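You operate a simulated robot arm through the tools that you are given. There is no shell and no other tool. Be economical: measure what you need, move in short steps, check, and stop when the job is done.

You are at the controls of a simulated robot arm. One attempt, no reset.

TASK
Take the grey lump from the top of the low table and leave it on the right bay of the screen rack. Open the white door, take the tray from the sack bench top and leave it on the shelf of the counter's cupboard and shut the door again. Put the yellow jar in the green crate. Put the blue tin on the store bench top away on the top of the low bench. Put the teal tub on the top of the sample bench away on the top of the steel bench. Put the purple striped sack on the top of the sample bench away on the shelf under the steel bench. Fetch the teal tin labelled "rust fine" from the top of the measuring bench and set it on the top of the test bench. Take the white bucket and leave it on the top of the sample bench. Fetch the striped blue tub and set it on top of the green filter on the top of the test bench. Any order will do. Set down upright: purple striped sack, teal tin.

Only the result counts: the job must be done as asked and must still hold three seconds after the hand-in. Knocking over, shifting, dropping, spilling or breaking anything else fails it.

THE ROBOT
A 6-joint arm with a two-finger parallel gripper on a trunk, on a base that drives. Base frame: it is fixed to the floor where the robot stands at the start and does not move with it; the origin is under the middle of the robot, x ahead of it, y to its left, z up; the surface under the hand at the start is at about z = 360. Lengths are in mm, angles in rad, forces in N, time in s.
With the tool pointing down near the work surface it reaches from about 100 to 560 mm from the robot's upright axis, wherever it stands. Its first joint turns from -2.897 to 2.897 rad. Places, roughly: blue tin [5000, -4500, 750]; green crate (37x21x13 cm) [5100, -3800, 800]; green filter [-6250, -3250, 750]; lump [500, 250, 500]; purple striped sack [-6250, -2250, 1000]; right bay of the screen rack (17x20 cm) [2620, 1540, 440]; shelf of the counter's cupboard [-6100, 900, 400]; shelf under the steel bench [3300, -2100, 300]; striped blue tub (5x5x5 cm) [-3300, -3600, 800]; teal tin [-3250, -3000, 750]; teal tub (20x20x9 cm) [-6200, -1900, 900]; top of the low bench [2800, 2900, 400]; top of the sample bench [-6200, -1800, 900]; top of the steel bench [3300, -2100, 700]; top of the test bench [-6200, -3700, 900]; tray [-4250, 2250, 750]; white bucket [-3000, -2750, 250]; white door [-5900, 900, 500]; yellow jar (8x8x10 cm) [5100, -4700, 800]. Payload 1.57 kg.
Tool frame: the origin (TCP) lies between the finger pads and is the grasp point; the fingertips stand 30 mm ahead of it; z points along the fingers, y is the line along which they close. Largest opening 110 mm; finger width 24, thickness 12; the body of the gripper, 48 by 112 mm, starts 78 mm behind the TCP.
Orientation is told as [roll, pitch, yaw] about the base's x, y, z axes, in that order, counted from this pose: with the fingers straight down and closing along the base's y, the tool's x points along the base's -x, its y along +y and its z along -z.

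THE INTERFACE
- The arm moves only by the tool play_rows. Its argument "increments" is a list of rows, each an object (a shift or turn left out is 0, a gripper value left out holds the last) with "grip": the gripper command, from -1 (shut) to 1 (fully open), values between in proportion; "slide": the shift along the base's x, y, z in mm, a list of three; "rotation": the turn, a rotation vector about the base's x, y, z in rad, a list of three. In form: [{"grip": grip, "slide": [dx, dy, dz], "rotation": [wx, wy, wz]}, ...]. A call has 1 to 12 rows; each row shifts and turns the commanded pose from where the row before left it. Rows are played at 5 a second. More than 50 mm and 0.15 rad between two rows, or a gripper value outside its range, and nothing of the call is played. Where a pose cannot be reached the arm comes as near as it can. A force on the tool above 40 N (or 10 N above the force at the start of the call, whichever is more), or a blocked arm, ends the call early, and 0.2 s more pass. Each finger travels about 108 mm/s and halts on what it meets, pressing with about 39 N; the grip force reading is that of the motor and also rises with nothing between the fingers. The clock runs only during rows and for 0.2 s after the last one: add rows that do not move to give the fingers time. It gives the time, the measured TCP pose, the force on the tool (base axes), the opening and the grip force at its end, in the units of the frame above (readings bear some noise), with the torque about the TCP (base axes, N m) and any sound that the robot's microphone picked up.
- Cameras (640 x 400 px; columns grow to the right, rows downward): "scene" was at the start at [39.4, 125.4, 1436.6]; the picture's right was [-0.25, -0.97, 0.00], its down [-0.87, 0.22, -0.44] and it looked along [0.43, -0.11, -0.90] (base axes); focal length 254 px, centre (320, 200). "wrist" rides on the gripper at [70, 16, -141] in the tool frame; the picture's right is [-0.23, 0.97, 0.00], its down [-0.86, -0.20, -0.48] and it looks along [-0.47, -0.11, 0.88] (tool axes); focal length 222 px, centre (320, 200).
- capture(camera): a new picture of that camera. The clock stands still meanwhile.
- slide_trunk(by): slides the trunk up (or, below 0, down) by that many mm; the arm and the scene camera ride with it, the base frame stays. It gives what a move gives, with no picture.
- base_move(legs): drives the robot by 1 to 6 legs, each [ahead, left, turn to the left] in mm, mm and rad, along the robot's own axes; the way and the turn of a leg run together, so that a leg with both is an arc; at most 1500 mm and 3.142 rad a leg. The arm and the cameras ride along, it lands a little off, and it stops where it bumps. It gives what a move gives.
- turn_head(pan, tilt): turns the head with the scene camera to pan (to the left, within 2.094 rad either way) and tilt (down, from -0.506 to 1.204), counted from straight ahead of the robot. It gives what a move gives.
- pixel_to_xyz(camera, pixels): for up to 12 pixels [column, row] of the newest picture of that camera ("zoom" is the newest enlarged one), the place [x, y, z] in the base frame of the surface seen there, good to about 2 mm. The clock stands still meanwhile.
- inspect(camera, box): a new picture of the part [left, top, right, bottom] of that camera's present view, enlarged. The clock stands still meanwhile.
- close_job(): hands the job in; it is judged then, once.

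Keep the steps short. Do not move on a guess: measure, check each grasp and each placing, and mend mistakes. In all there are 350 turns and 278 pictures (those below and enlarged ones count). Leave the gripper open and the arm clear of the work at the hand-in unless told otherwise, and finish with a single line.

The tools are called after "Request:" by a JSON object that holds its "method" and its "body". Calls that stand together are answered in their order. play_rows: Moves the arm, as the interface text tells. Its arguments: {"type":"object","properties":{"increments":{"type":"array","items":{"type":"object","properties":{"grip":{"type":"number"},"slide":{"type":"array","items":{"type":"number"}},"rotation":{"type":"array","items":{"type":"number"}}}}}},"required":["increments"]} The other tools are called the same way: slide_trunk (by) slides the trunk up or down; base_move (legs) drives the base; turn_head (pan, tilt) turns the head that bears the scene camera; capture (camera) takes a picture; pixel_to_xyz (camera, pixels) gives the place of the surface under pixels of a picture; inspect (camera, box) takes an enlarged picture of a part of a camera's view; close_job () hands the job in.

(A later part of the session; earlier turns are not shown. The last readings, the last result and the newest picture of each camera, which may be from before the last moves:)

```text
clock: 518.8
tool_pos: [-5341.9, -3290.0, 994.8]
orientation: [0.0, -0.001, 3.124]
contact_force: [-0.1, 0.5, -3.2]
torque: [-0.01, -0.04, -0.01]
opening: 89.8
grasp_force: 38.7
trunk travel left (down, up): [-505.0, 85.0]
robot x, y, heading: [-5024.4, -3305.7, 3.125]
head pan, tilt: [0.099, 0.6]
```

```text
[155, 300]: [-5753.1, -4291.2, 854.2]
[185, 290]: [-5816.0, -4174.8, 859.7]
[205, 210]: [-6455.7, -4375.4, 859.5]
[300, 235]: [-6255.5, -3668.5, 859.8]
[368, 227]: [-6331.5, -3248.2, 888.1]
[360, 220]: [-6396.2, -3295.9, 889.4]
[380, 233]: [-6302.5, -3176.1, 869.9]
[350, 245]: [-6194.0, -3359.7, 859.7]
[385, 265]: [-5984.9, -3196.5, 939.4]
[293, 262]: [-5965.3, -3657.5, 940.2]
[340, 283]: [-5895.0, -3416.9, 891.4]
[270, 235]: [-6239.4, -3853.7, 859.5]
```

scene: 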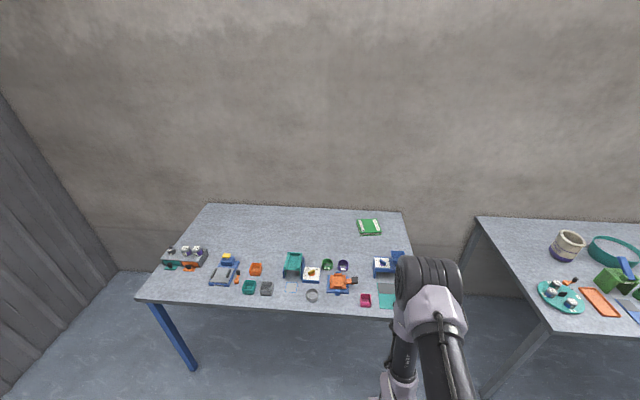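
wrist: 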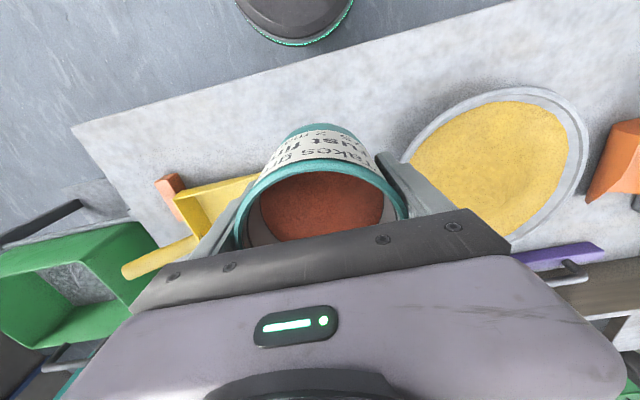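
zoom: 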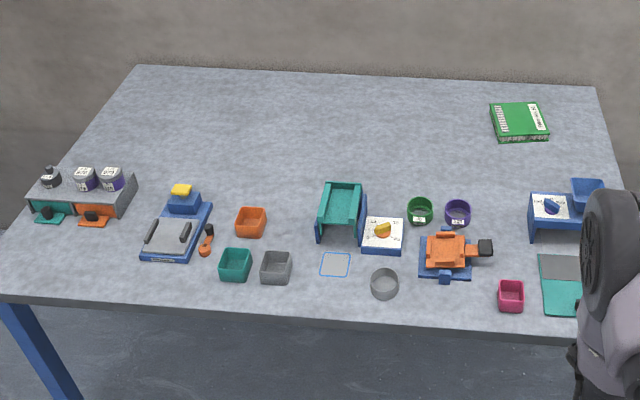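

The free front-left corner of the test bench, about (-5830, -4180), suits the tin. I'll check the nearby wall and edges.

Request:
{"method": "pixel_to_xyz", "body": {"camera": "zoom", "pixels": [[50, 222], [95, 226], [145, 255], [200, 262], [25, 280], [90, 260], [150, 235]]}}

Request:
{"method": "pixel_to_xyz", "body": {"camera": "scene", "pixels": [[60, 300], [118, 270], [190, 370], [20, 390]]}}

Request:
{"method": "base_move", "body": {"legs": [[0, 740, 0.015]]}}

Request:
{"method": "capture", "body": {"camera": "scene"}}

```text
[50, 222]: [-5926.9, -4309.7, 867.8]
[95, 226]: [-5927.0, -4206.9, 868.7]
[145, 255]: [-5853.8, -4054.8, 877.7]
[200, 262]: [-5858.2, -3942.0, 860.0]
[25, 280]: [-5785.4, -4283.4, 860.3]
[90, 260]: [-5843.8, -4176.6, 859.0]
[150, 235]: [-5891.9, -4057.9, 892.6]
```

```text
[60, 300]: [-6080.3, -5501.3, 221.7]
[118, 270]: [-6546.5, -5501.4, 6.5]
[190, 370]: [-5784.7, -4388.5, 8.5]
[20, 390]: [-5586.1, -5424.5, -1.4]
```

```text
clock: 522.8
tool_pos: [-5346.0, -4032.5, 994.2]
orientation: [0.0, 0.0, -3.141]
contact_force: [0.2, 0.4, -3.0]
torque: [0.04, 0.0, 0.04]
opening: 89.6
grasp_force: 38.7
trunk travel left (down, up): [-505.0, 85.0]
robot x, y, heading: [-5027.6, -4040.9, -3.134]
head pan, tilt: [0.099, 0.6]
```

```text
160 pictures are left
```

scene: 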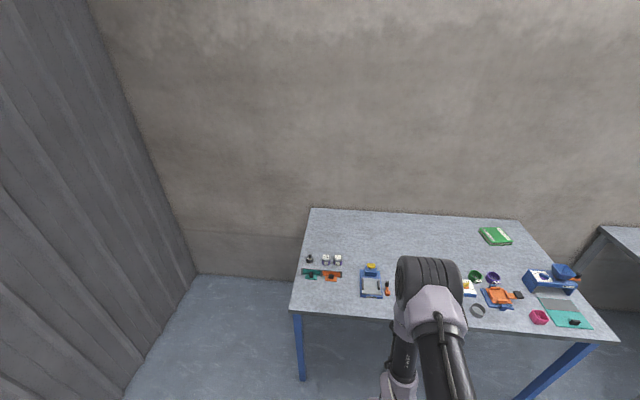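

Request:
{"method": "base_move", "body": {"legs": [[0, 115, 0], [395, 0, 0]]}}

Request:
{"method": "play_rows", "body": {"increments": [{"slide": [-30, -8, 0]}, {"slide": [-30, -8, 0]}, {"slide": [-25, -8, 0]}, {}]}}

Request:
{"method": "capture", "body": {"camera": "wrist"}}

```text
clock: 526.1
tool_pos: [-5741.5, -4151.9, 994.8]
orientation: [0.003, 0.0, -3.132]
contact_force: [-0.5, -0.9, -3.6]
torque: [0.02, -0.03, -0.01]
opening: 89.4
grasp_force: 39.0
trunk travel left (down, up): [-505.0, 85.0]
robot x, y, heading: [-5427.0, -4156.1, -3.133]
head pan, tilt: [0.099, 0.6]
```

```text
clock: 527.1
tool_pos: [-5826.5, -4176.9, 995.9]
orientation: [-0.001, -0.001, -3.132]
contact_force: [-0.1, -0.1, -3.6]
torque: [0.0, -0.02, -0.01]
opening: 89.5
grasp_force: 38.8
trunk travel left (down, up): [-505.0, 85.0]
robot x, y, heading: [-5422.7, -4157.6, -3.136]
head pan, tilt: [0.099, 0.6]
```

```text
159 pictures are left
```

wrist: 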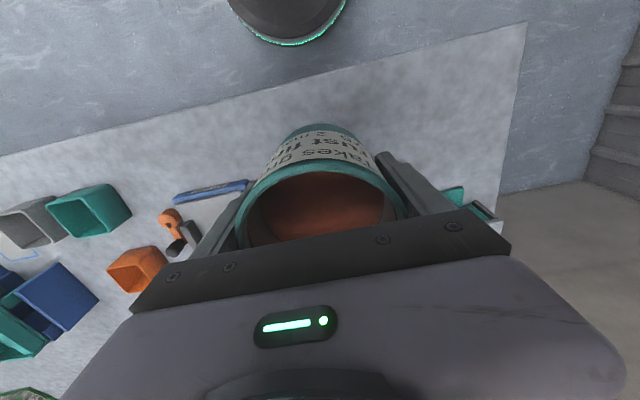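

Over the free corner. I'll lower to just above contact, then feel for it.

Request:
{"method": "play_rows", "body": {"increments": [{"slide": [0, 0, -35]}, {"slide": [0, 0, -25]}, {"slide": [0, 0, -15]}, {"slide": [0, 0, -4]}, {}]}}

Request:
{"method": "play_rows", "body": {"increments": [{"slide": [0, 0, -2]}, {"slide": [0, 0, -1.5]}, {}]}}

```text
clock: 528.3
tool_pos: [-5825.6, -4175.9, 915.6]
orientation: [0.001, -0.001, -3.133]
contact_force: [-0.1, 0.4, -3.8]
torque: [-0.02, 0.01, 0.03]
opening: 89.7
grasp_force: 39.2
trunk travel left (down, up): [-505.0, 85.0]
robot x, y, heading: [-5425.4, -4158.8, -3.13]
head pan, tilt: [0.099, 0.6]
```

```text
clock: 529.1
tool_pos: [-5825.8, -4175.0, 912.7]
orientation: [0.002, -0.005, -3.133]
contact_force: [-3.4, -0.3, 37.3]
torque: [0.67, 0.31, 0.2]
opening: 89.6
grasp_force: 39.2
trunk travel left (down, up): [-505.0, 85.0]
robot x, y, heading: [-5427.1, -4157.5, -3.133]
head pan, tilt: [0.099, 0.6]
```

Firm contact. I'll ease 2 mm, open and lift.

Request:
{"method": "play_rows", "body": {"increments": [{"slide": [0, 0, 2]}, {"grip": 0.9}, {}, {"slide": [0, 0, 20]}, {"slide": [0, 0, 40]}, {"slide": [0, 0, 40]}, {"slide": [0, 0, 30]}, {}]}}

Request:
{"method": "capture", "body": {"camera": "wrist"}}

```text
clock: 530.9
tool_pos: [-5825.9, -4176.0, 1047.0]
orientation: [-0.001, 0.0, -3.134]
contact_force: [-0.8, -0.4, 0.6]
torque: [0.01, 0.0, 0.03]
opening: 104.7
grasp_force: 0.0
trunk travel left (down, up): [-505.0, 85.0]
robot x, y, heading: [-5424.6, -4156.3, -3.133]
head pan, tilt: [0.099, 0.6]
```

```text
158 pictures are left
```

wrist: 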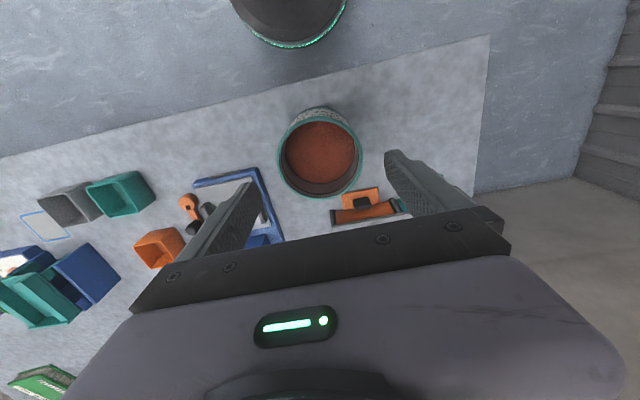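

The tin stands upright. Next is the striped blue tub near (-3300, -3600). I'll retract, back off, turn east and look.

Request:
{"method": "play_rows", "body": {"increments": [{"slide": [40, 5, 0]}, {"slide": [45, 5, 0]}, {}]}}

Request:
{"method": "base_move", "body": {"legs": [[-400, 0, 0], [0, 0, 3.1]]}}

Request:
{"method": "turn_head", "body": {"pan": 0.1, "tilt": 0.5}}

Request:
{"method": "capture", "body": {"camera": "scene"}}

```text
clock: 531.7
tool_pos: [-5738.3, -4165.3, 1045.9]
orientation: [-0.001, 0.0, -3.132]
contact_force: [-0.6, 0.3, 0.7]
torque: [0.01, 0.0, -0.01]
opening: 104.6
grasp_force: 0.0
trunk travel left (down, up): [-505.0, 85.0]
robot x, y, heading: [-5421.2, -4156.4, -3.126]
head pan, tilt: [0.099, 0.6]
```

```text
clock: 541.6
tool_pos: [-4709.4, -4144.9, 1046.1]
orientation: [0.001, 0.0, -0.001]
contact_force: [0.3, 0.1, 0.0]
torque: [0.04, -0.01, -0.01]
opening: 104.2
grasp_force: 0.0
trunk travel left (down, up): [-505.0, 85.0]
robot x, y, heading: [-5025.3, -4152.1, 0.004]
head pan, tilt: [0.099, 0.6]
```

```text
clock: 542.2
tool_pos: [-4709.8, -4146.5, 1047.5]
orientation: [0.002, -0.001, -0.001]
contact_force: [0.4, -0.2, -0.1]
torque: [0.0, -0.01, -0.03]
opening: 104.5
grasp_force: 0.1
trunk travel left (down, up): [-505.0, 85.0]
robot x, y, heading: [-5021.9, -4153.0, 0.004]
head pan, tilt: [0.099, 0.499]
```

```text
157 pictures are left
```

scene: 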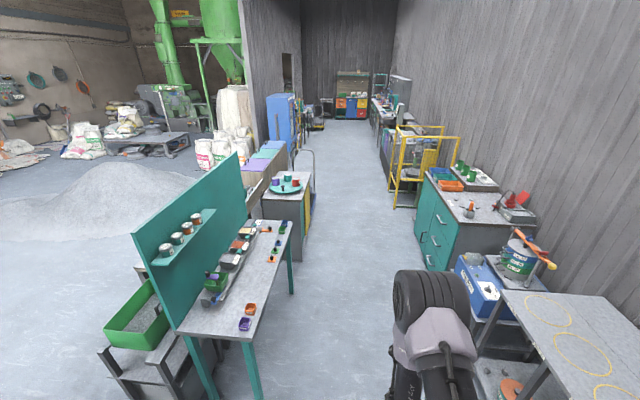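

Request:
{"method": "inspect", "body": {"camera": "scene", "box": [180, 160, 340, 340]}}

Request:
{"method": "inspect", "body": {"camera": "scene", "box": [250, 165, 330, 225]}}

```text
2.22 times, centred on (260, 250) of scene
```

zoom: 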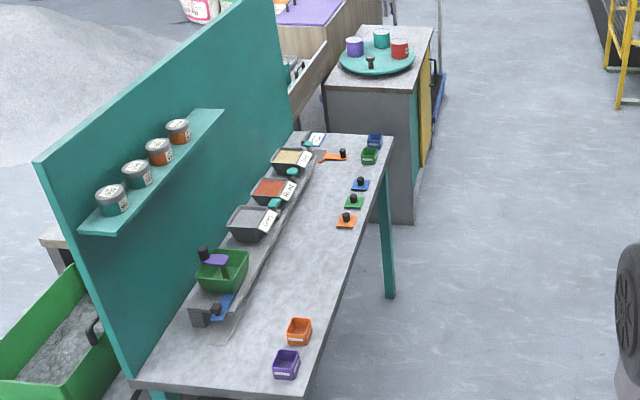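

```text
6.67 times, centred on (290, 195) of scene
```

zoom: 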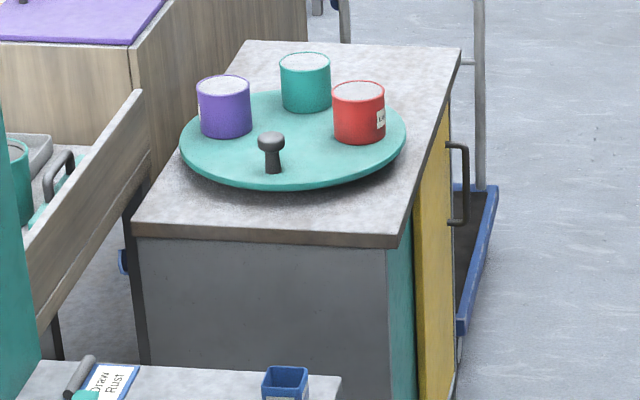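

A small blue square tub sits at the far end of the teal bench. I'll measure and drive closer to it.

Request:
{"method": "pixel_to_xyz", "body": {"camera": "scene", "pixels": [[284, 221], [281, 227], [245, 338], [195, 325], [291, 225], [255, 390], [290, 295], [285, 246], [420, 250], [400, 205], [275, 231]]}}

```text
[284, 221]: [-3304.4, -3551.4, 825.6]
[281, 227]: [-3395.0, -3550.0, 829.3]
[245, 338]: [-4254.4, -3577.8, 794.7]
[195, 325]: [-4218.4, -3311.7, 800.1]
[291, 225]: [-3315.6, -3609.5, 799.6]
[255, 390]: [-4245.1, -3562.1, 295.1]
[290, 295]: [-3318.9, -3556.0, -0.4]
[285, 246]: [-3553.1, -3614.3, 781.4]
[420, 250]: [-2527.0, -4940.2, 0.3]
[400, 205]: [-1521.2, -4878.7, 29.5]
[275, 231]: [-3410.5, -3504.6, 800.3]
```

Request:
{"method": "pixel_to_xyz", "body": {"camera": "scene", "pixels": [[500, 290], [460, 310], [470, 285], [600, 390], [440, 268]]}}

Request:
{"method": "base_move", "body": {"legs": [[850, 0, 0], [830, 0, 0], [0, 0, 1.567]]}}

Request:
{"method": "turn_head", "body": {"pan": 0.1, "tilt": 0.75}}

Request:
{"method": "capture", "body": {"camera": "scene"}}

```text
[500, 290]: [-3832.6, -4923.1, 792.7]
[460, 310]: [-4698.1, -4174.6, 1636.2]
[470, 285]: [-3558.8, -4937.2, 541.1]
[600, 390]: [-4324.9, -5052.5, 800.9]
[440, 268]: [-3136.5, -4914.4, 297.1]
```

```text
clock: 554.7
tool_pos: [-3335.2, -3860.9, 1045.9]
orientation: [0.002, 0.001, 1.569]
contact_force: [0.3, -0.7, -0.4]
torque: [0.02, -0.03, 0.01]
opening: 104.6
grasp_force: 0.0
trunk travel left (down, up): [-505.0, 85.0]
robot x, y, heading: [-3331.0, -4174.6, 1.571]
head pan, tilt: [0.099, 0.499]
```

```text
clock: 555.5
tool_pos: [-3336.0, -3861.4, 1047.4]
orientation: [0.002, 0.002, 1.569]
contact_force: [0.2, -0.3, -0.5]
torque: [0.03, 0.01, 0.02]
opening: 104.4
grasp_force: 0.1
trunk travel left (down, up): [-505.0, 85.0]
robot x, y, heading: [-3329.9, -4174.1, 1.57]
head pan, tilt: [0.099, 0.75]
```

```text
154 pictures are left
```

scene: 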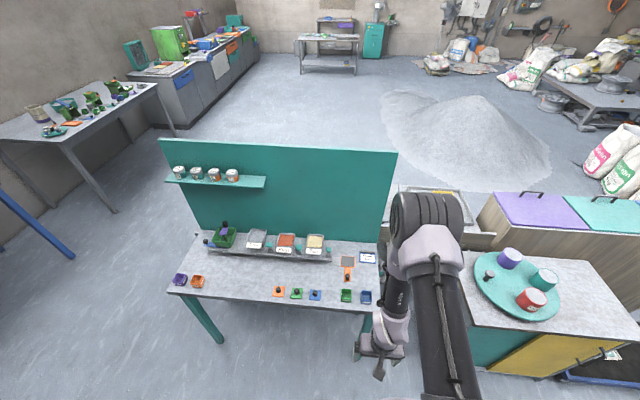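

Request:
{"method": "inspect", "body": {"camera": "scene", "box": [330, 270, 400, 320]}}

Request:
{"method": "inspect", "body": {"camera": "scene", "box": [165, 265, 235, 310]}}

```text
8.00 times, centred on (365, 295) of scene
```

zoom: 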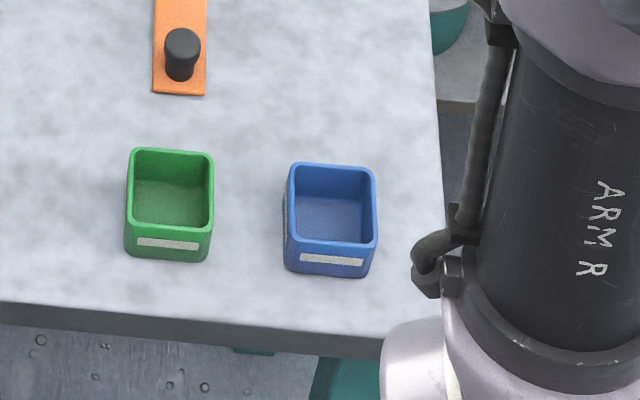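

```text
8.89 times, centred on (200, 288) of scene
```

zoom: 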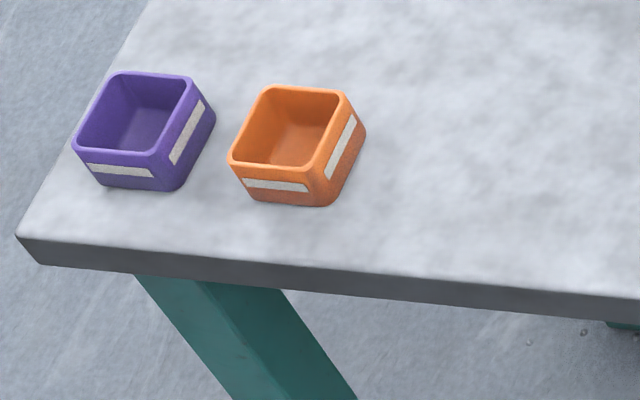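

The blue tub with the white stripe is at the given place and empty. I'll measure it.

Request:
{"method": "inspect", "body": {"camera": "scene", "box": [330, 270, 400, 320]}}

Request:
{"method": "pixel_to_xyz", "body": {"camera": "zoom", "pixels": [[292, 200], [372, 210], [333, 167], [333, 242], [333, 263], [330, 205], [290, 170], [209, 200], [420, 260], [330, 320]]}}

```text
8.00 times, centred on (365, 295) of scene
```

zoom: 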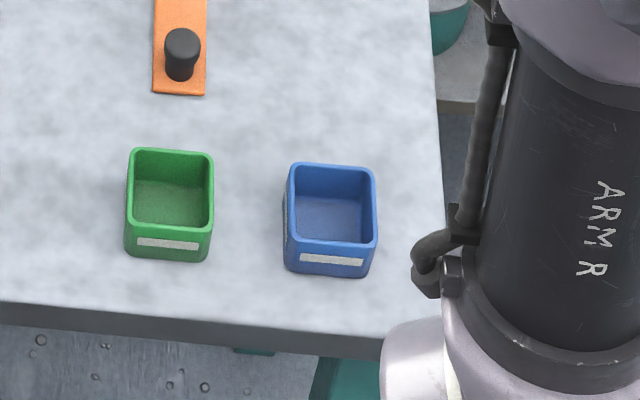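

```text
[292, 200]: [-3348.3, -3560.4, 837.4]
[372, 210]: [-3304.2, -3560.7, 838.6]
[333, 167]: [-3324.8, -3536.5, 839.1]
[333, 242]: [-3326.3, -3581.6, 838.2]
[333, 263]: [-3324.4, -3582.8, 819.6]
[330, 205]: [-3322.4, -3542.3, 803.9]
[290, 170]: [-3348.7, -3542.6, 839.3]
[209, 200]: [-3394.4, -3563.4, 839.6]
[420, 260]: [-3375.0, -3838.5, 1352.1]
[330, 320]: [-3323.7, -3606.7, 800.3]
```

The tub is 46 mm wide, centred at (-3326, -3559), z 800–838. I'll approach and grip it from above with a 70 mm opening.

Request:
{"method": "base_move", "body": {"legs": [[262, 0, 0]]}}

Request:
{"method": "play_rows", "body": {"increments": [{"grip": 0.27, "slide": [5, 30, -20]}, {"slide": [5, 12, -40]}, {"slide": [0, 0, -45]}, {}]}}

Request:
{"method": "capture", "body": {"camera": "wrist"}}

```text
clock: 557.4
tool_pos: [-3336.4, -3602.1, 1046.6]
orientation: [0.004, 0.0, 1.567]
contact_force: [0.7, 0.9, -0.8]
torque: [-0.02, 0.03, 0.01]
opening: 104.4
grasp_force: 0.0
trunk travel left (down, up): [-505.0, 85.0]
robot x, y, heading: [-3328.0, -3916.1, 1.574]
head pan, tilt: [0.099, 0.75]
```

```text
clock: 558.4
tool_pos: [-3325.5, -3561.1, 941.2]
orientation: [0.002, 0.001, 1.569]
contact_force: [-0.3, -0.1, 0.4]
torque: [0.01, 0.0, -0.02]
opening: 70.1
grasp_force: 0.0
trunk travel left (down, up): [-505.0, 85.0]
robot x, y, heading: [-3329.7, -3916.4, 1.571]
head pan, tilt: [0.099, 0.75]
```

```text
150 pictures are left
```

wrist: 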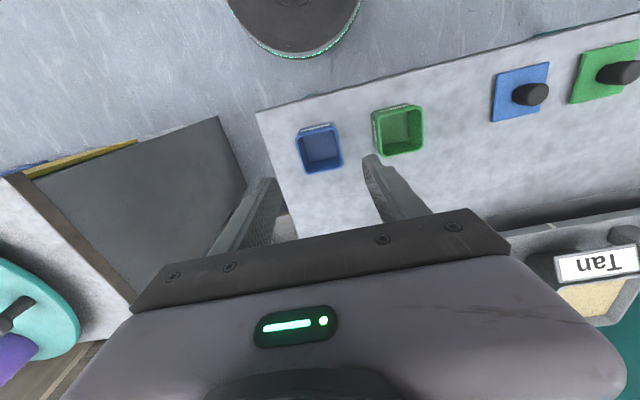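

Request:
{"method": "pixel_to_xyz", "body": {"camera": "wrist", "pixels": [[240, 178], [260, 112], [300, 240], [298, 150], [342, 150], [320, 130], [325, 168], [372, 130], [275, 200]]}}

```text
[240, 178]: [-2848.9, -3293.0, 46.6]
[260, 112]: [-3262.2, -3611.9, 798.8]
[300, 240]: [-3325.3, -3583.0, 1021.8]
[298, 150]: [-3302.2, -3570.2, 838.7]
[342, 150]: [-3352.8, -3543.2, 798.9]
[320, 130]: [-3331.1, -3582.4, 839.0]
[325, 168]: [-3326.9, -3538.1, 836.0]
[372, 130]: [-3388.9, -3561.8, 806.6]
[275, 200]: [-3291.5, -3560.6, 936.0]
```

Request:
{"method": "play_rows", "body": {"increments": [{"slide": [0, 1, -40]}, {"slide": [0, 0, -35]}, {"slide": [0, 0, -20]}, {"slide": [0, 0, -11]}, {}, {"grip": -1}, {}, {}, {}]}}

Request:
{"method": "play_rows", "body": {"increments": [{"slide": [0, 0, 10]}, {"slide": [0, 0, 40]}, {"slide": [0, 0, 45]}, {"slide": [0, 0, 45]}, {"slide": [0, -40, 20]}, {}]}}

Request:
{"method": "capture", "body": {"camera": "wrist"}}

```text
clock: 560.4
tool_pos: [-3326.2, -3557.9, 835.1]
orientation: [0.002, 0.001, 1.569]
contact_force: [-0.4, -0.2, 1.0]
torque: [-0.04, 0.02, -0.01]
opening: 47.2
grasp_force: 38.9
trunk travel left (down, up): [-505.0, 85.0]
robot x, y, heading: [-3327.9, -3915.3, 1.574]
head pan, tilt: [0.099, 0.75]
```

```text
clock: 561.8
tool_pos: [-3325.0, -3597.1, 999.5]
orientation: [-0.001, -0.001, 1.568]
contact_force: [0.1, 0.3, -0.4]
torque: [0.01, 0.01, 0.03]
opening: 47.4
grasp_force: 38.7
trunk travel left (down, up): [-505.0, 85.0]
robot x, y, heading: [-3328.8, -3916.1, 1.568]
head pan, tilt: [0.099, 0.75]
```

```text
149 pictures are left
```

wrist: 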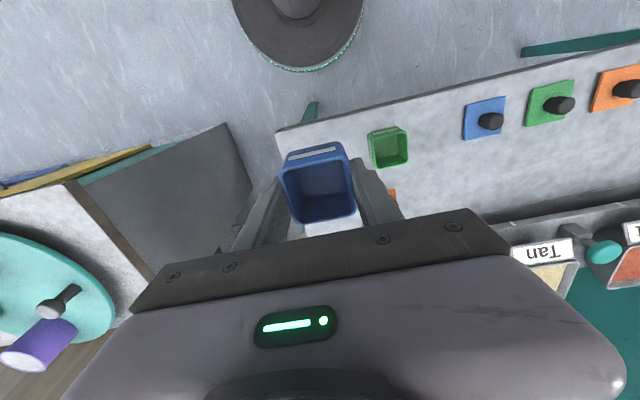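

Held. To know how far I may slide under a bench edge, I'll measure my own base and column in this wrist view.

Request:
{"method": "pixel_to_xyz", "body": {"camera": "wrist", "pixels": [[300, 10], [278, 5], [322, 5], [300, 25], [300, 45], [300, 62], [240, 10], [355, 20]]}}

Request:
{"method": "turn_head", "body": {"pan": -0.6, "tilt": 1.2}}

Request:
{"method": "capture", "body": {"camera": "scene"}}

```text
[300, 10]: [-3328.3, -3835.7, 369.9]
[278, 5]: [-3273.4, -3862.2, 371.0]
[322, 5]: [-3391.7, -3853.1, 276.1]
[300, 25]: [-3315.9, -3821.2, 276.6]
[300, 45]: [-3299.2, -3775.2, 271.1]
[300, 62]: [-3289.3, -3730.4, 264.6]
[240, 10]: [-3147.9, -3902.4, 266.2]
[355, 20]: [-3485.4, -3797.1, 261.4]
```

```text
clock: 562.8
tool_pos: [-3324.7, -3598.2, 999.3]
orientation: [0.002, 0.0, 1.565]
contact_force: [0.3, -0.7, -0.2]
torque: [0.0, 0.01, 0.01]
opening: 47.2
grasp_force: 38.5
trunk travel left (down, up): [-505.0, 85.0]
robot x, y, heading: [-3325.8, -3917.7, 1.571]
head pan, tilt: [-0.6, 1.201]
```

```text
148 pictures are left
```

scene: 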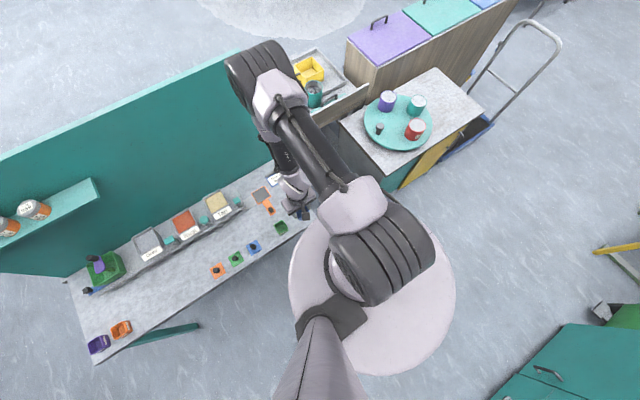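

My column is only about 80 mm in radius above the low base (z<276), so the base can slide under the bench top. I'll drive to the front of the test bench near the filter.

Request:
{"method": "base_move", "body": {"legs": [[-260, 0, 0], [0, 0, 1.57], [800, 0, 0], [850, 0, 0], [0, -840, 0]]}}

Request:
{"method": "slide_trunk", "body": {"by": -255}}

Request:
{"method": "play_rows", "body": {"increments": [{"slide": [0, 0, 48]}, {"slide": [0, 0, 48]}, {"slide": [0, 0, 48]}, {"slide": [0, 0, 48]}, {"slide": [0, 0, 48]}, {"slide": [0, 0, 48]}, {"slide": [0, 0, 20]}, {}]}}

```text
clock: 580.8
tool_pos: [-5326.2, -3392.6, 998.9]
orientation: [0.001, 0.0, -3.138]
contact_force: [0.4, 0.0, -0.8]
torque: [0.01, 0.02, 0.06]
opening: 47.3
grasp_force: 38.3
trunk travel left (down, up): [-505.0, 85.0]
robot x, y, heading: [-5006.4, -3393.9, -3.133]
head pan, tilt: [-0.6, 1.201]
```

```text
clock: 583.4
tool_pos: [-5324.9, -3391.7, 744.0]
orientation: [0.002, 0.0, -3.136]
contact_force: [0.1, -0.1, 0.3]
torque: [0.03, 0.01, 0.01]
opening: 47.0
grasp_force: 39.2
trunk travel left (down, up): [-250.0, 340.0]
robot x, y, heading: [-5004.0, -3399.3, -3.13]
head pan, tilt: [-0.6, 1.201]
```

```text
clock: 585.2
tool_pos: [-5326.1, -3393.2, 1053.3]
orientation: [0.001, -0.001, -3.136]
contact_force: [0.3, -0.7, -0.4]
torque: [0.03, -0.01, -0.01]
opening: 47.0
grasp_force: 39.3
trunk travel left (down, up): [-250.0, 340.0]
robot x, y, heading: [-5009.8, -3395.9, -3.13]
head pan, tilt: [-0.6, 1.201]
```

Now I'll test the long reach here in the open: extend ahead at z≈1053.

Request:
{"method": "play_rows", "body": {"increments": [{"slide": [-48, 0, 0]}, {"slide": [-48, 0, 0]}, {"slide": [-48, 0, 0]}, {"slide": [-48, 0, 0]}, {"slide": [-48, 0, 0]}, {"slide": [-48, 0, 0]}, {"slide": [-48, 0, 0]}, {"slide": [-40, 0, 0]}, {}]}}

Request:
{"method": "turn_head", "body": {"pan": 0.0, "tilt": 0.8}}

Request:
{"method": "capture", "body": {"camera": "scene"}}

```text
clock: 587.2
tool_pos: [-5699.6, -3389.7, 1055.8]
orientation: [0.0, 0.0, -3.136]
contact_force: [-1.2, 0.1, -0.4]
torque: [0.02, 0.04, 0.01]
opening: 47.2
grasp_force: 39.0
trunk travel left (down, up): [-250.0, 340.0]
robot x, y, heading: [-5008.9, -3392.9, -3.133]
head pan, tilt: [-0.6, 1.201]
```

```text
clock: 588.2
tool_pos: [-5699.3, -3391.3, 1055.9]
orientation: [0.003, -0.002, -3.14]
contact_force: [0.5, 0.1, -0.2]
torque: [0.0, 0.02, 0.01]
opening: 47.1
grasp_force: 38.9
trunk travel left (down, up): [-250.0, 340.0]
robot x, y, heading: [-5006.5, -3399.3, -3.136]
head pan, tilt: [0.0, 0.799]
```

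```text
147 pictures are left
```

scene: 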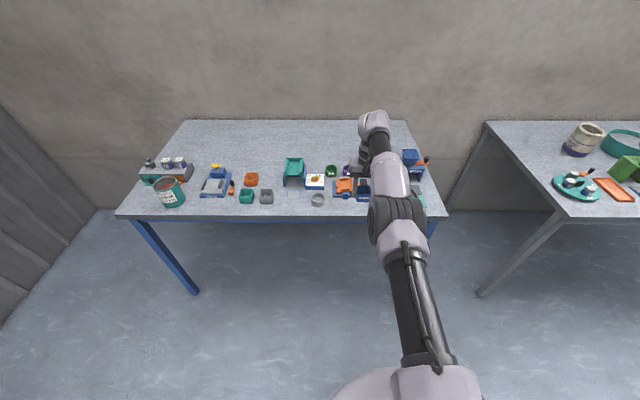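

Request:
{"method": "pixel_to_xyz", "body": {"camera": "scene", "pixels": [[400, 215], [395, 175], [378, 125], [365, 165], [400, 240], [410, 300], [420, 370]]}}

```text
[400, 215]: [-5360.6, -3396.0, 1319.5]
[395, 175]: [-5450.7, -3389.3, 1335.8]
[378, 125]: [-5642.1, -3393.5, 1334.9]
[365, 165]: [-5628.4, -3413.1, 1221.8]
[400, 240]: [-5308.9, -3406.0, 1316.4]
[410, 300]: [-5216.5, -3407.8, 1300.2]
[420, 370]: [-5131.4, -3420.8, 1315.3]
```

The arm reaches 690 mm with the tool down, well above the items. I'll roll the base under the bench edge by a safe amount (column still 75 mm short of the edge), then align y to the filter.

Request:
{"method": "base_move", "body": {"legs": [[300, 0, 0], [290, 0, 0]]}}

Request:
{"method": "play_rows", "body": {"increments": [{"slide": [0, 45, 0]}, {"slide": [0, 45, 0]}, {"slide": [0, 40, 0]}, {}]}}

Request:
{"method": "capture", "body": {"camera": "wrist"}}

Request:
{"method": "capture", "body": {"camera": "scene"}}

```text
clock: 591.9
tool_pos: [-6276.4, -3396.3, 1056.8]
orientation: [0.001, -0.003, -3.136]
contact_force: [-0.4, 0.5, -0.6]
torque: [0.02, 0.03, -0.01]
opening: 47.4
grasp_force: 38.9
trunk travel left (down, up): [-250.0, 340.0]
robot x, y, heading: [-5586.7, -3398.4, -3.133]
head pan, tilt: [0.0, 0.799]
stopped in leg 2: the robot was blocked; the commanded pose is now the measured one
```

```text
clock: 592.9
tool_pos: [-6262.4, -3271.3, 1057.0]
orientation: [-0.001, -0.005, -3.134]
contact_force: [0.0, 0.4, 0.0]
torque: [0.02, -0.01, 0.01]
opening: 47.2
grasp_force: 38.8
out of reach, approached as far as the arm can: row 2, 3
trunk travel left (down, up): [-250.0, 340.0]
robot x, y, heading: [-5581.9, -3396.4, -3.132]
head pan, tilt: [0.0, 0.799]
```

```text
146 pictures are left
```

wrist: 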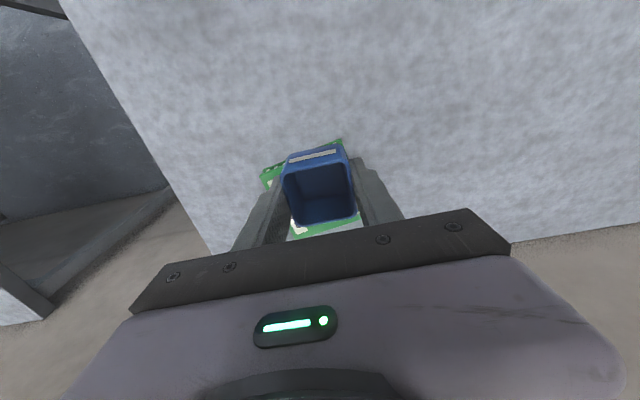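

```text
145 pictures are left
```

scene: 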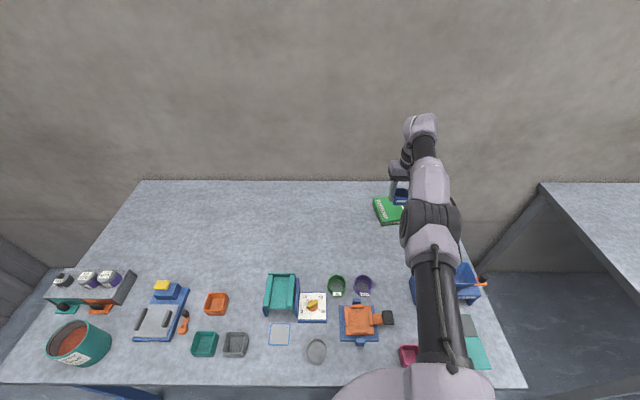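

The base touched the bench edge lightly (nothing moved). Straight-down reach ends at about 700 mm and the filter is 760 away. I'll set the tub on a free part of this bench and regrasp it with the gripper tilted 45° forward for extra reach. First back off 10 mm and check the free spot.

Request:
{"method": "base_move", "body": {"legs": [[-12, 0, 0]]}}

Request:
{"method": "pixel_to_xyz", "body": {"camera": "scene", "pixels": [[363, 280], [337, 280], [350, 240], [320, 250], [378, 200], [390, 222], [402, 215], [408, 198], [374, 205], [470, 270], [340, 215]]}}

Request:
{"method": "play_rows", "body": {"increments": [{"slide": [30, -40, 0]}, {"slide": [30, -40, 0]}, {"slide": [20, -40, 0]}, {}]}}

```text
clock: 593.6
tool_pos: [-6255.1, -3271.1, 1055.1]
orientation: [0.003, -0.002, -3.135]
contact_force: [-0.3, 0.7, 0.2]
torque: [0.0, 0.0, 0.03]
opening: 47.2
grasp_force: 39.1
trunk travel left (down, up): [-250.0, 340.0]
robot x, y, heading: [-5576.8, -3400.6, -3.133]
head pan, tilt: [0.0, 0.799]
```

```text
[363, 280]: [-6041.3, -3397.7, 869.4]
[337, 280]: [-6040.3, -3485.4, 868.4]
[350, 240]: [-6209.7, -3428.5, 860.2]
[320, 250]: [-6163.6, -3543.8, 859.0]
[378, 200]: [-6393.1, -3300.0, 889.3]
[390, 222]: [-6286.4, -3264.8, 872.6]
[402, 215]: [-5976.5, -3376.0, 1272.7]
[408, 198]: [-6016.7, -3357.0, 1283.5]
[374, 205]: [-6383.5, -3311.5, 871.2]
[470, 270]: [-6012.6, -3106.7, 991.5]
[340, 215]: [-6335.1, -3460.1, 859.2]
```

```text
clock: 594.6
tool_pos: [-6265.2, -3384.5, 1059.0]
orientation: [0.004, 0.003, -3.137]
contact_force: [0.3, 0.1, -1.0]
torque: [-0.02, -0.02, 0.01]
opening: 47.1
grasp_force: 39.3
out of reach, approached as far as the arm can: row 1, 2, 3
trunk travel left (down, up): [-250.0, 340.0]
robot x, y, heading: [-5578.0, -3398.0, -3.135]
head pan, tilt: [0.0, 0.799]
```

Request:
{"method": "play_rows", "body": {"increments": [{"slide": [45, -15, 0]}, {"slide": [40, -15, 0]}, {"slide": [0, 0, -45]}, {"slide": [0, 0, -45]}, {"slide": [0, 0, -45]}, {"slide": [0, 0, -15]}, {}]}}

Request:
{"method": "capture", "body": {"camera": "wrist"}}

```text
clock: 596.2
tool_pos: [-6259.9, -3398.5, 916.4]
orientation: [0.002, -0.002, -3.137]
contact_force: [0.4, -0.9, -0.1]
torque: [0.0, 0.0, 0.04]
opening: 47.1
grasp_force: 39.2
out of reach, approached as far as the arm can: row 1, 2, 6
trunk travel left (down, up): [-250.0, 340.0]
robot x, y, heading: [-5574.6, -3397.8, -3.13]
head pan, tilt: [0.0, 0.799]
```

```text
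144 pictures are left
```

wrist: 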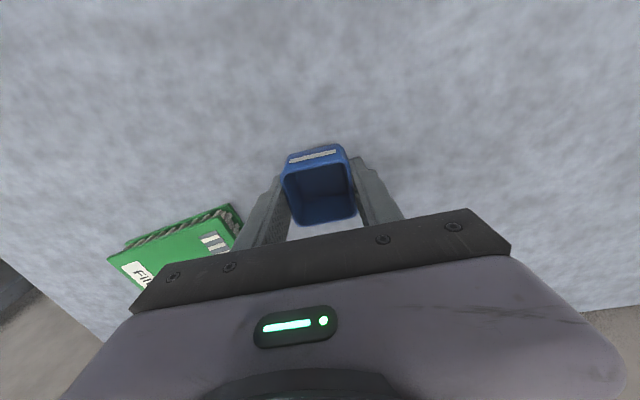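

Request:
{"method": "play_rows", "body": {"increments": [{"slide": [5, 0, 0]}, {"slide": [5, 0, 0]}, {}]}}

```text
clock: 597.0
tool_pos: [-6253.0, -3399.1, 914.8]
orientation: [0.004, -0.002, -3.136]
contact_force: [-0.9, -0.5, -0.8]
torque: [0.0, -0.05, -0.03]
opening: 46.8
grasp_force: 38.9
trunk travel left (down, up): [-250.0, 340.0]
robot x, y, heading: [-5576.5, -3399.4, -3.133]
head pan, tilt: [0.0, 0.799]
```

Fine, it moves normally now. I'll lower to the bench (contact near z≈895) and release.

Request:
{"method": "play_rows", "body": {"increments": [{"slide": [10, 0, -12]}, {"slide": [0, 0, -5]}, {}]}}

Request:
{"method": "play_rows", "body": {"increments": [{"slide": [0, 0, -2]}, {"slide": [0, 0, -2]}, {}]}}

```text
clock: 597.9
tool_pos: [-6241.4, -3398.8, 896.9]
orientation: [0.004, -0.002, -3.137]
contact_force: [-0.4, 0.6, 1.4]
torque: [0.01, -0.02, 0.0]
opening: 46.9
grasp_force: 38.4
trunk travel left (down, up): [-250.0, 340.0]
robot x, y, heading: [-5575.9, -3398.5, -3.131]
head pan, tilt: [0.0, 0.799]
```

```text
clock: 598.6
tool_pos: [-6241.9, -3399.0, 896.4]
orientation: [0.001, -0.008, -3.136]
contact_force: [-3.9, -2.3, 33.4]
torque: [-0.01, -0.2, -0.01]
opening: 47.3
grasp_force: 39.8
trunk travel left (down, up): [-250.0, 340.0]
robot x, y, heading: [-5576.0, -3401.9, -3.135]
head pan, tilt: [0.0, 0.799]
```

Contact. I'll release, lift, tilt the gripper 45° forward above the tub, and come down to regrasp.

Request:
{"method": "play_rows", "body": {"increments": [{"slide": [0, 0, 2]}, {"grip": 0.3}, {}, {"slide": [0, 0, 30]}, {"slide": [0, 0, 45]}, {"slide": [0, 0, 30]}, {}]}}

Request:
{"method": "play_rows", "body": {"increments": [{"rotation": [0, 0.131, 0], "slide": [2, 0, 0]}, {"rotation": [0, 0.131, 0], "slide": [2, 0, 0]}, {"rotation": [0, 0.131, 0], "slide": [2, 0, 0]}, {"rotation": [0, 0.131, 0], "slide": [2, 0, 0]}, {"rotation": [0, 0.131, 0]}, {"rotation": [0, 0.131, 0]}, {}]}}

Request:
{"method": "capture", "body": {"camera": "wrist"}}

```text
clock: 600.2
tool_pos: [-6239.4, -3397.0, 1000.0]
orientation: [0.003, 0.002, -3.135]
contact_force: [-0.4, 0.2, 0.2]
torque: [0.04, 0.0, 0.0]
opening: 71.5
grasp_force: 0.2
trunk travel left (down, up): [-250.0, 340.0]
robot x, y, heading: [-5571.4, -3401.5, -3.128]
head pan, tilt: [0.0, 0.799]
```

```text
clock: 601.9
tool_pos: [-6232.2, -3398.0, 999.7]
orientation: [-0.004, -0.789, -3.133]
contact_force: [0.7, -0.3, 0.0]
torque: [0.05, -0.02, 0.0]
opening: 71.5
grasp_force: 0.0
trunk travel left (down, up): [-250.0, 340.0]
robot x, y, heading: [-5574.4, -3400.0, -3.138]
head pan, tilt: [0.0, 0.799]
```

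```text
143 pictures are left
```

wrist: 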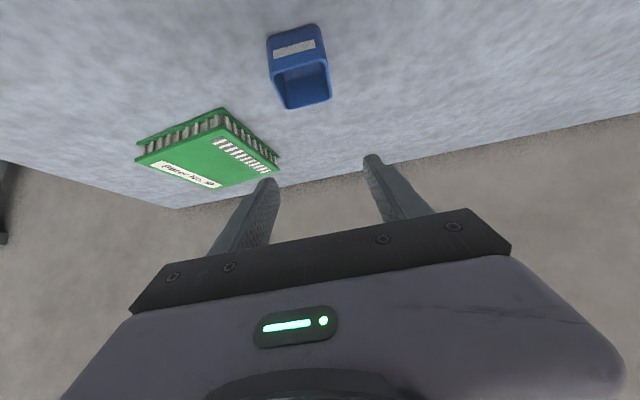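

Request:
{"method": "pixel_to_xyz", "body": {"camera": "wrist", "pixels": [[140, 160], [218, 116], [274, 168], [200, 190], [210, 155], [270, 45], [322, 45], [278, 85], [330, 80], [295, 30]]}}

```text
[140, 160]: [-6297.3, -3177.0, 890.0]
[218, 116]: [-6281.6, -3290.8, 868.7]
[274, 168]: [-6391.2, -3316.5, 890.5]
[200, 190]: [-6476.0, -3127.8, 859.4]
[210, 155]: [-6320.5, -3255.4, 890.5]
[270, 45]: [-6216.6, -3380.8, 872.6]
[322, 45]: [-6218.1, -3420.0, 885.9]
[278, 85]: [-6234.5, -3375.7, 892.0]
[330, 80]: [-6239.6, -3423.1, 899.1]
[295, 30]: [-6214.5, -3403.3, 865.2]
```

I have the filter centre at (-6344, -3246), top 890, and the tub at (-6239, -3400). I'll descend on the tub with the tilted gripper.

Request:
{"method": "play_rows", "body": {"increments": [{"slide": [1, -2, -35]}, {"slide": [0, 0, -35]}, {"slide": [0, 0, -20]}, {"slide": [0, 0, -14]}, {}]}}

Request:
{"method": "capture", "body": {"camera": "wrist"}}

```text
clock: 603.0
tool_pos: [-6231.0, -3399.9, 898.2]
orientation: [-0.006, -0.786, -3.134]
contact_force: [0.3, -0.1, 0.2]
torque: [0.0, -0.01, 0.01]
opening: 71.9
grasp_force: 0.1
trunk travel left (down, up): [-250.0, 340.0]
robot x, y, heading: [-5574.7, -3400.0, -3.132]
head pan, tilt: [0.0, 0.799]
```

```text
142 pictures are left
```

wrist: 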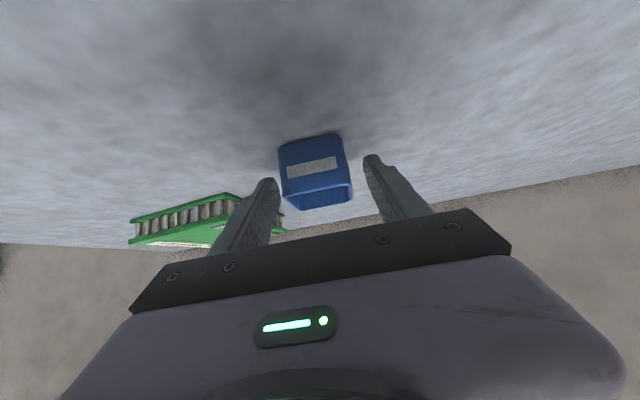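

Request:
{"method": "play_rows", "body": {"increments": [{"slide": [0, 0, -3]}, {"grip": -1}, {}, {}, {"slide": [0, 0, 6]}, {"slide": [0, 0, 35]}, {"slide": [0, 0, 35]}, {}]}}

Request:
{"method": "capture", "body": {"camera": "wrist"}}

```text
clock: 604.9
tool_pos: [-6231.2, -3399.7, 969.8]
orientation: [-0.005, -0.786, -3.133]
contact_force: [-0.5, 0.4, -0.8]
torque: [0.03, -0.02, 0.0]
opening: 47.4
grasp_force: 39.2
trunk travel left (down, up): [-250.0, 340.0]
robot x, y, heading: [-5576.6, -3396.8, -3.13]
head pan, tilt: [0.0, 0.799]
```

```text
141 pictures are left
```

wrist: 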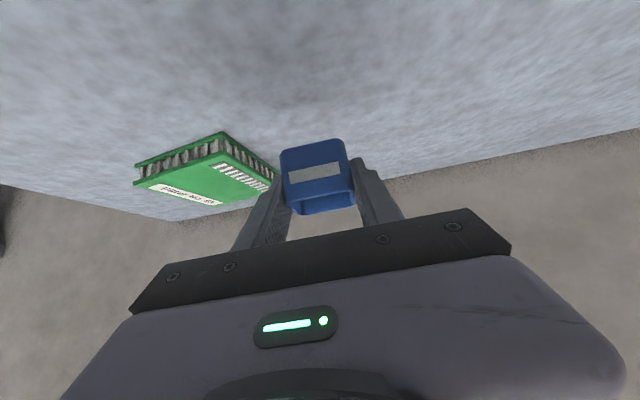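

Held upright with the tilt. I'll shift the base 85 mm right, then reach over the filter.

Request:
{"method": "base_move", "body": {"legs": [[0, -85, 0]]}}

Request:
{"method": "play_rows", "body": {"increments": [{"slide": [-20, 15, 0]}, {"slide": [-20, 15, 0]}, {"slide": [-20, 15, 0]}, {"slide": [-20, 12, 0]}, {"slide": [-20, 12, 0]}, {}]}}

Request:
{"method": "capture", "body": {"camera": "wrist"}}

```text
clock: 605.9
tool_pos: [-6232.9, -3313.2, 969.4]
orientation: [-0.004, -0.787, -3.135]
contact_force: [-0.1, 0.6, 0.0]
torque: [-0.02, 0.0, 0.0]
opening: 47.3
grasp_force: 39.2
trunk travel left (down, up): [-250.0, 340.0]
robot x, y, heading: [-5575.4, -3317.3, -3.134]
head pan, tilt: [0.0, 0.799]
```

```text
clock: 607.3
tool_pos: [-6333.1, -3243.4, 969.8]
orientation: [-0.007, -0.788, -3.135]
contact_force: [0.6, 1.3, 0.1]
torque: [0.01, 0.01, -0.03]
opening: 47.3
grasp_force: 39.2
trunk travel left (down, up): [-250.0, 340.0]
robot x, y, heading: [-5577.3, -3314.8, -3.142]
head pan, tilt: [0.0, 0.799]
```

```text
140 pictures are left
```

wrist: 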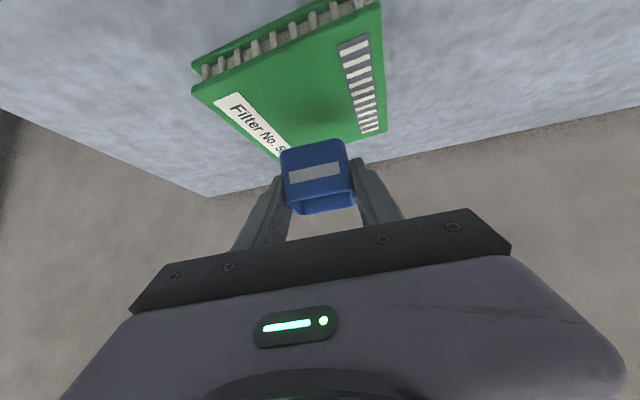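

Reachable, and the tub's shadow falls on the filter. I'll lower to z≈927, then feel for contact.

Request:
{"method": "play_rows", "body": {"increments": [{"slide": [-3, -2, -20]}, {"slide": [0, 0, -15]}, {"slide": [0, 0, -6]}, {}]}}

Request:
{"method": "capture", "body": {"camera": "wrist"}}

```text
clock: 608.3
tool_pos: [-6335.2, -3246.5, 927.4]
orientation: [-0.004, -0.789, -3.135]
contact_force: [0.0, 0.7, -0.5]
torque: [0.0, 0.0, 0.03]
opening: 47.5
grasp_force: 38.9
trunk travel left (down, up): [-250.0, 340.0]
robot x, y, heading: [-5574.6, -3316.3, -3.134]
head pan, tilt: [0.0, 0.799]
```

```text
139 pictures are left
```

wrist: 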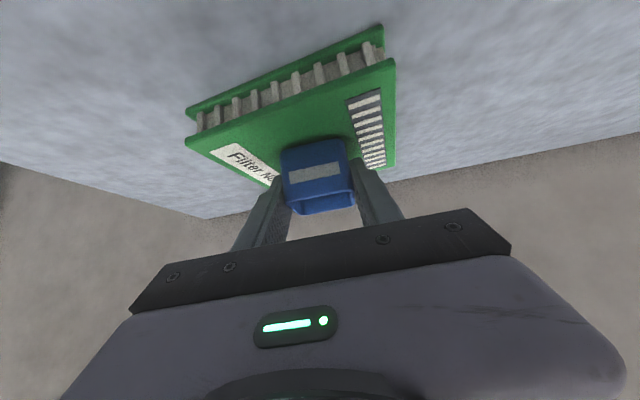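

Request:
{"method": "play_rows", "body": {"increments": [{"slide": [0, 0, -1.5]}, {"slide": [0, 0, -1]}, {}]}}

```text
clock: 609.1
tool_pos: [-6334.3, -3247.6, 925.0]
orientation: [-0.006, -0.786, -3.135]
contact_force: [0.2, 0.3, -0.6]
torque: [0.01, 0.03, -0.01]
opening: 47.3
grasp_force: 39.5
trunk travel left (down, up): [-250.0, 340.0]
robot x, y, heading: [-5577.3, -3315.0, -3.13]
head pan, tilt: [0.0, 0.799]
```

Request:
{"method": "play_rows", "body": {"increments": [{"slide": [0, 0, -1]}, {"slide": [0, 0, -1]}, {}]}}

```text
clock: 609.9
tool_pos: [-6335.2, -3247.1, 923.9]
orientation: [-0.005, -0.786, -3.134]
contact_force: [-1.0, -0.5, -0.2]
torque: [-0.01, -0.02, 0.03]
opening: 47.4
grasp_force: 38.8
trunk travel left (down, up): [-250.0, 340.0]
robot x, y, heading: [-5574.3, -3317.3, -3.135]
head pan, tilt: [0.0, 0.799]
```

Request:
{"method": "play_rows", "body": {"increments": [{"slide": [0, 0, -1]}, {"slide": [0, 0, -1]}, {}]}}

```text
clock: 610.7
tool_pos: [-6334.7, -3247.0, 923.8]
orientation: [-0.006, -0.791, -3.134]
contact_force: [-1.4, -0.9, 11.7]
torque: [-0.15, -0.06, -0.02]
opening: 47.1
grasp_force: 39.2
trunk travel left (down, up): [-250.0, 340.0]
robot x, y, heading: [-5577.5, -3317.3, -3.134]
head pan, tilt: [0.0, 0.799]
```

Light contact. I'll open to 70 mm (fingers stay above the filter top) and lift straight up.

Request:
{"method": "play_rows", "body": {"increments": [{"slide": [0, 0, 1]}, {"grip": 0.3}, {}, {"slide": [0, 0, 15]}, {"slide": [0, 0, 35]}, {"slide": [0, 0, 40]}, {"slide": [0, 0, 30]}, {}]}}

Request:
{"method": "capture", "body": {"camera": "wrist"}}

```text
clock: 612.5
tool_pos: [-6335.6, -3248.7, 1044.0]
orientation: [-0.003, -0.786, -3.133]
contact_force: [-0.9, -0.3, 0.2]
torque: [0.02, 0.01, 0.02]
opening: 71.4
grasp_force: 0.1
trunk travel left (down, up): [-250.0, 340.0]
robot x, y, heading: [-5573.9, -3312.8, -3.134]
head pan, tilt: [0.0, 0.799]
```

```text
138 pictures are left
```

wrist: 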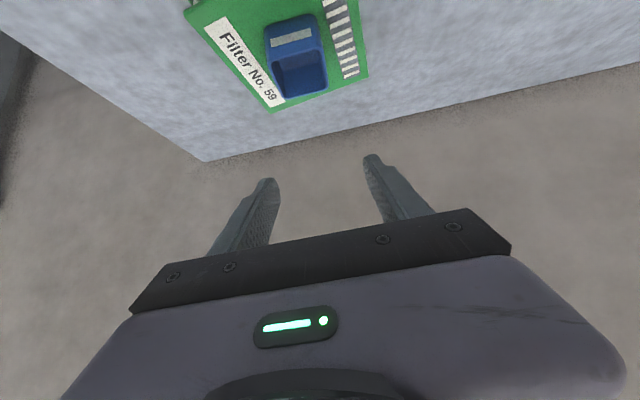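

The tub sits on the filter. Next is the purple striped sack; keeping this 45° tilt will also help put it on the low shelf. I'll back out, move in front of the sack and look.

Request:
{"method": "base_move", "body": {"legs": [[-560, 0, 0], [0, -1100, 0], [350, 0, 0]]}}

Request:
{"method": "turn_head", "body": {"pan": 0.35, "tilt": 0.8}}

Request:
{"method": "capture", "body": {"camera": "scene"}}

Request:
{"method": "capture", "body": {"camera": "wrist"}}

```text
clock: 622.9
tool_pos: [-6139.3, -2159.9, 1043.3]
orientation: [-0.006, -0.787, -3.126]
contact_force: [0.2, 0.3, 0.3]
torque: [-0.02, 0.0, 0.01]
opening: 71.4
grasp_force: 0.0
trunk travel left (down, up): [-250.0, 340.0]
robot x, y, heading: [-5372.7, -2218.7, -3.129]
head pan, tilt: [0.0, 0.799]
```

```text
clock: 623.7
tool_pos: [-6139.4, -2159.3, 1043.9]
orientation: [-0.007, -0.786, -3.125]
contact_force: [0.1, -0.1, 0.0]
torque: [-0.01, -0.01, -0.01]
opening: 71.8
grasp_force: 0.1
trunk travel left (down, up): [-250.0, 340.0]
robot x, y, heading: [-5378.9, -2219.0, -3.127]
head pan, tilt: [0.351, 0.799]
```

```text
137 pictures are left
```

scene: 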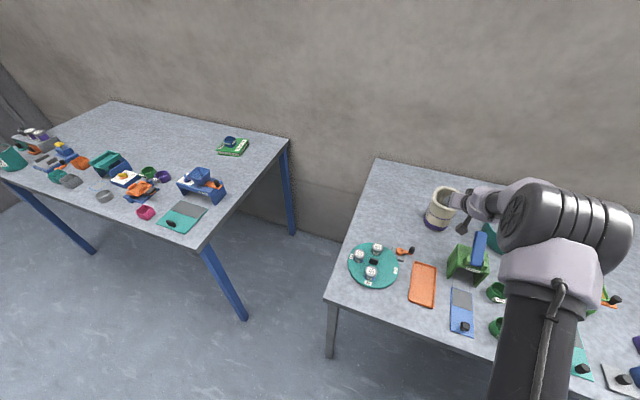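

```text
136 pictures are left
```

wrist: 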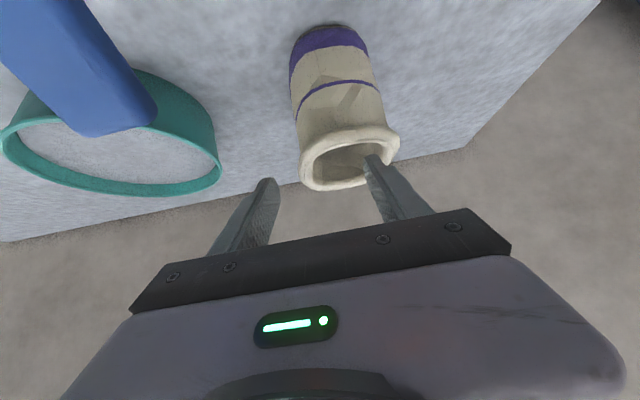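

I see the sack (an open-topped rolled bag) and the mill's blue lever beside it. Measuring both.

Request:
{"method": "inspect", "body": {"camera": "wrist", "box": [240, 10, 440, 200]}}

Request:
{"method": "pixel_to_xyz", "body": {"camera": "wrist", "pixels": [[290, 75], [374, 75], [296, 120], [385, 115], [300, 165], [398, 140], [330, 60], [340, 110], [340, 140], [345, 175], [150, 110], [330, 30]]}}

```text
2.11 times, centred on (340, 105) of wrist
```

zoom: 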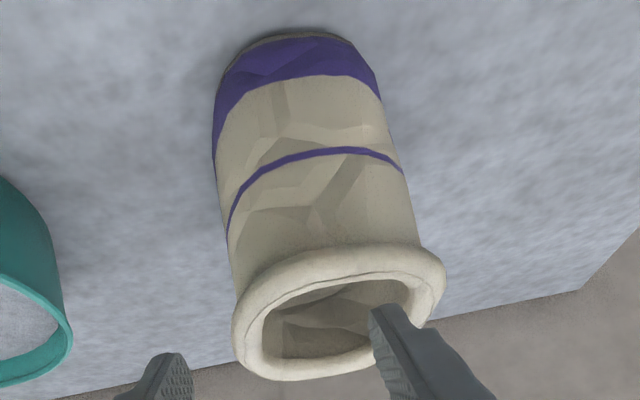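

```text
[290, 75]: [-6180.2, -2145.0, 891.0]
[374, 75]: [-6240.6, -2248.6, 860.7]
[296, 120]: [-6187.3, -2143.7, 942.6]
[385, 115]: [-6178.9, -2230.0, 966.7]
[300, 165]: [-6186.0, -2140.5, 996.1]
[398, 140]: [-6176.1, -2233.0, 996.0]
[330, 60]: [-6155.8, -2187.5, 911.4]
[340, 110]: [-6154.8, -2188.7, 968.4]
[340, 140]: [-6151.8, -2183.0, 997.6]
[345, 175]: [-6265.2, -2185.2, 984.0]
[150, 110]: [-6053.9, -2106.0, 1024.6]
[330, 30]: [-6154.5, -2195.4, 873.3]
```

Request:
{"method": "pixel_to_xyz", "body": {"camera": "wrist", "pixels": [[152, 118], [90, 130], [130, 70], [95, 5], [70, 100], [20, 20], [216, 165], [160, 72], [215, 120]]}}

Request:
{"method": "inspect", "body": {"camera": "scene", "box": [400, 170, 540, 310]}}

```text
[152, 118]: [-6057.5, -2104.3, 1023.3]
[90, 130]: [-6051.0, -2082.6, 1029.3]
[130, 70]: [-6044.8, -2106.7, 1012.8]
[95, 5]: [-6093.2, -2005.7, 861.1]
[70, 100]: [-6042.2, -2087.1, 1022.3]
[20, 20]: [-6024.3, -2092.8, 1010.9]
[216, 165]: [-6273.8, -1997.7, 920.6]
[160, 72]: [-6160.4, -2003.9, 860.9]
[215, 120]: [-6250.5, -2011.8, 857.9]
```

```text
2.86 times, centred on (470, 240) of scene
```

zoom: 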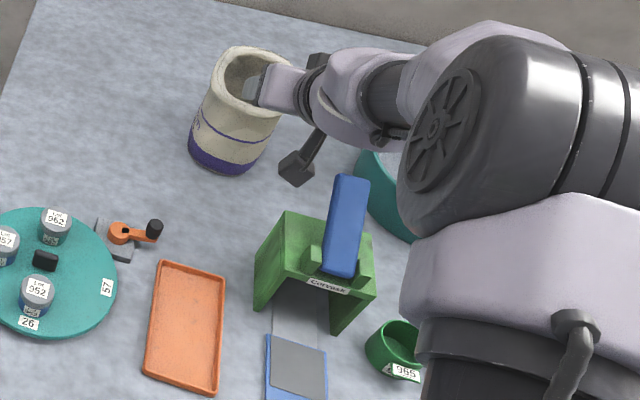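

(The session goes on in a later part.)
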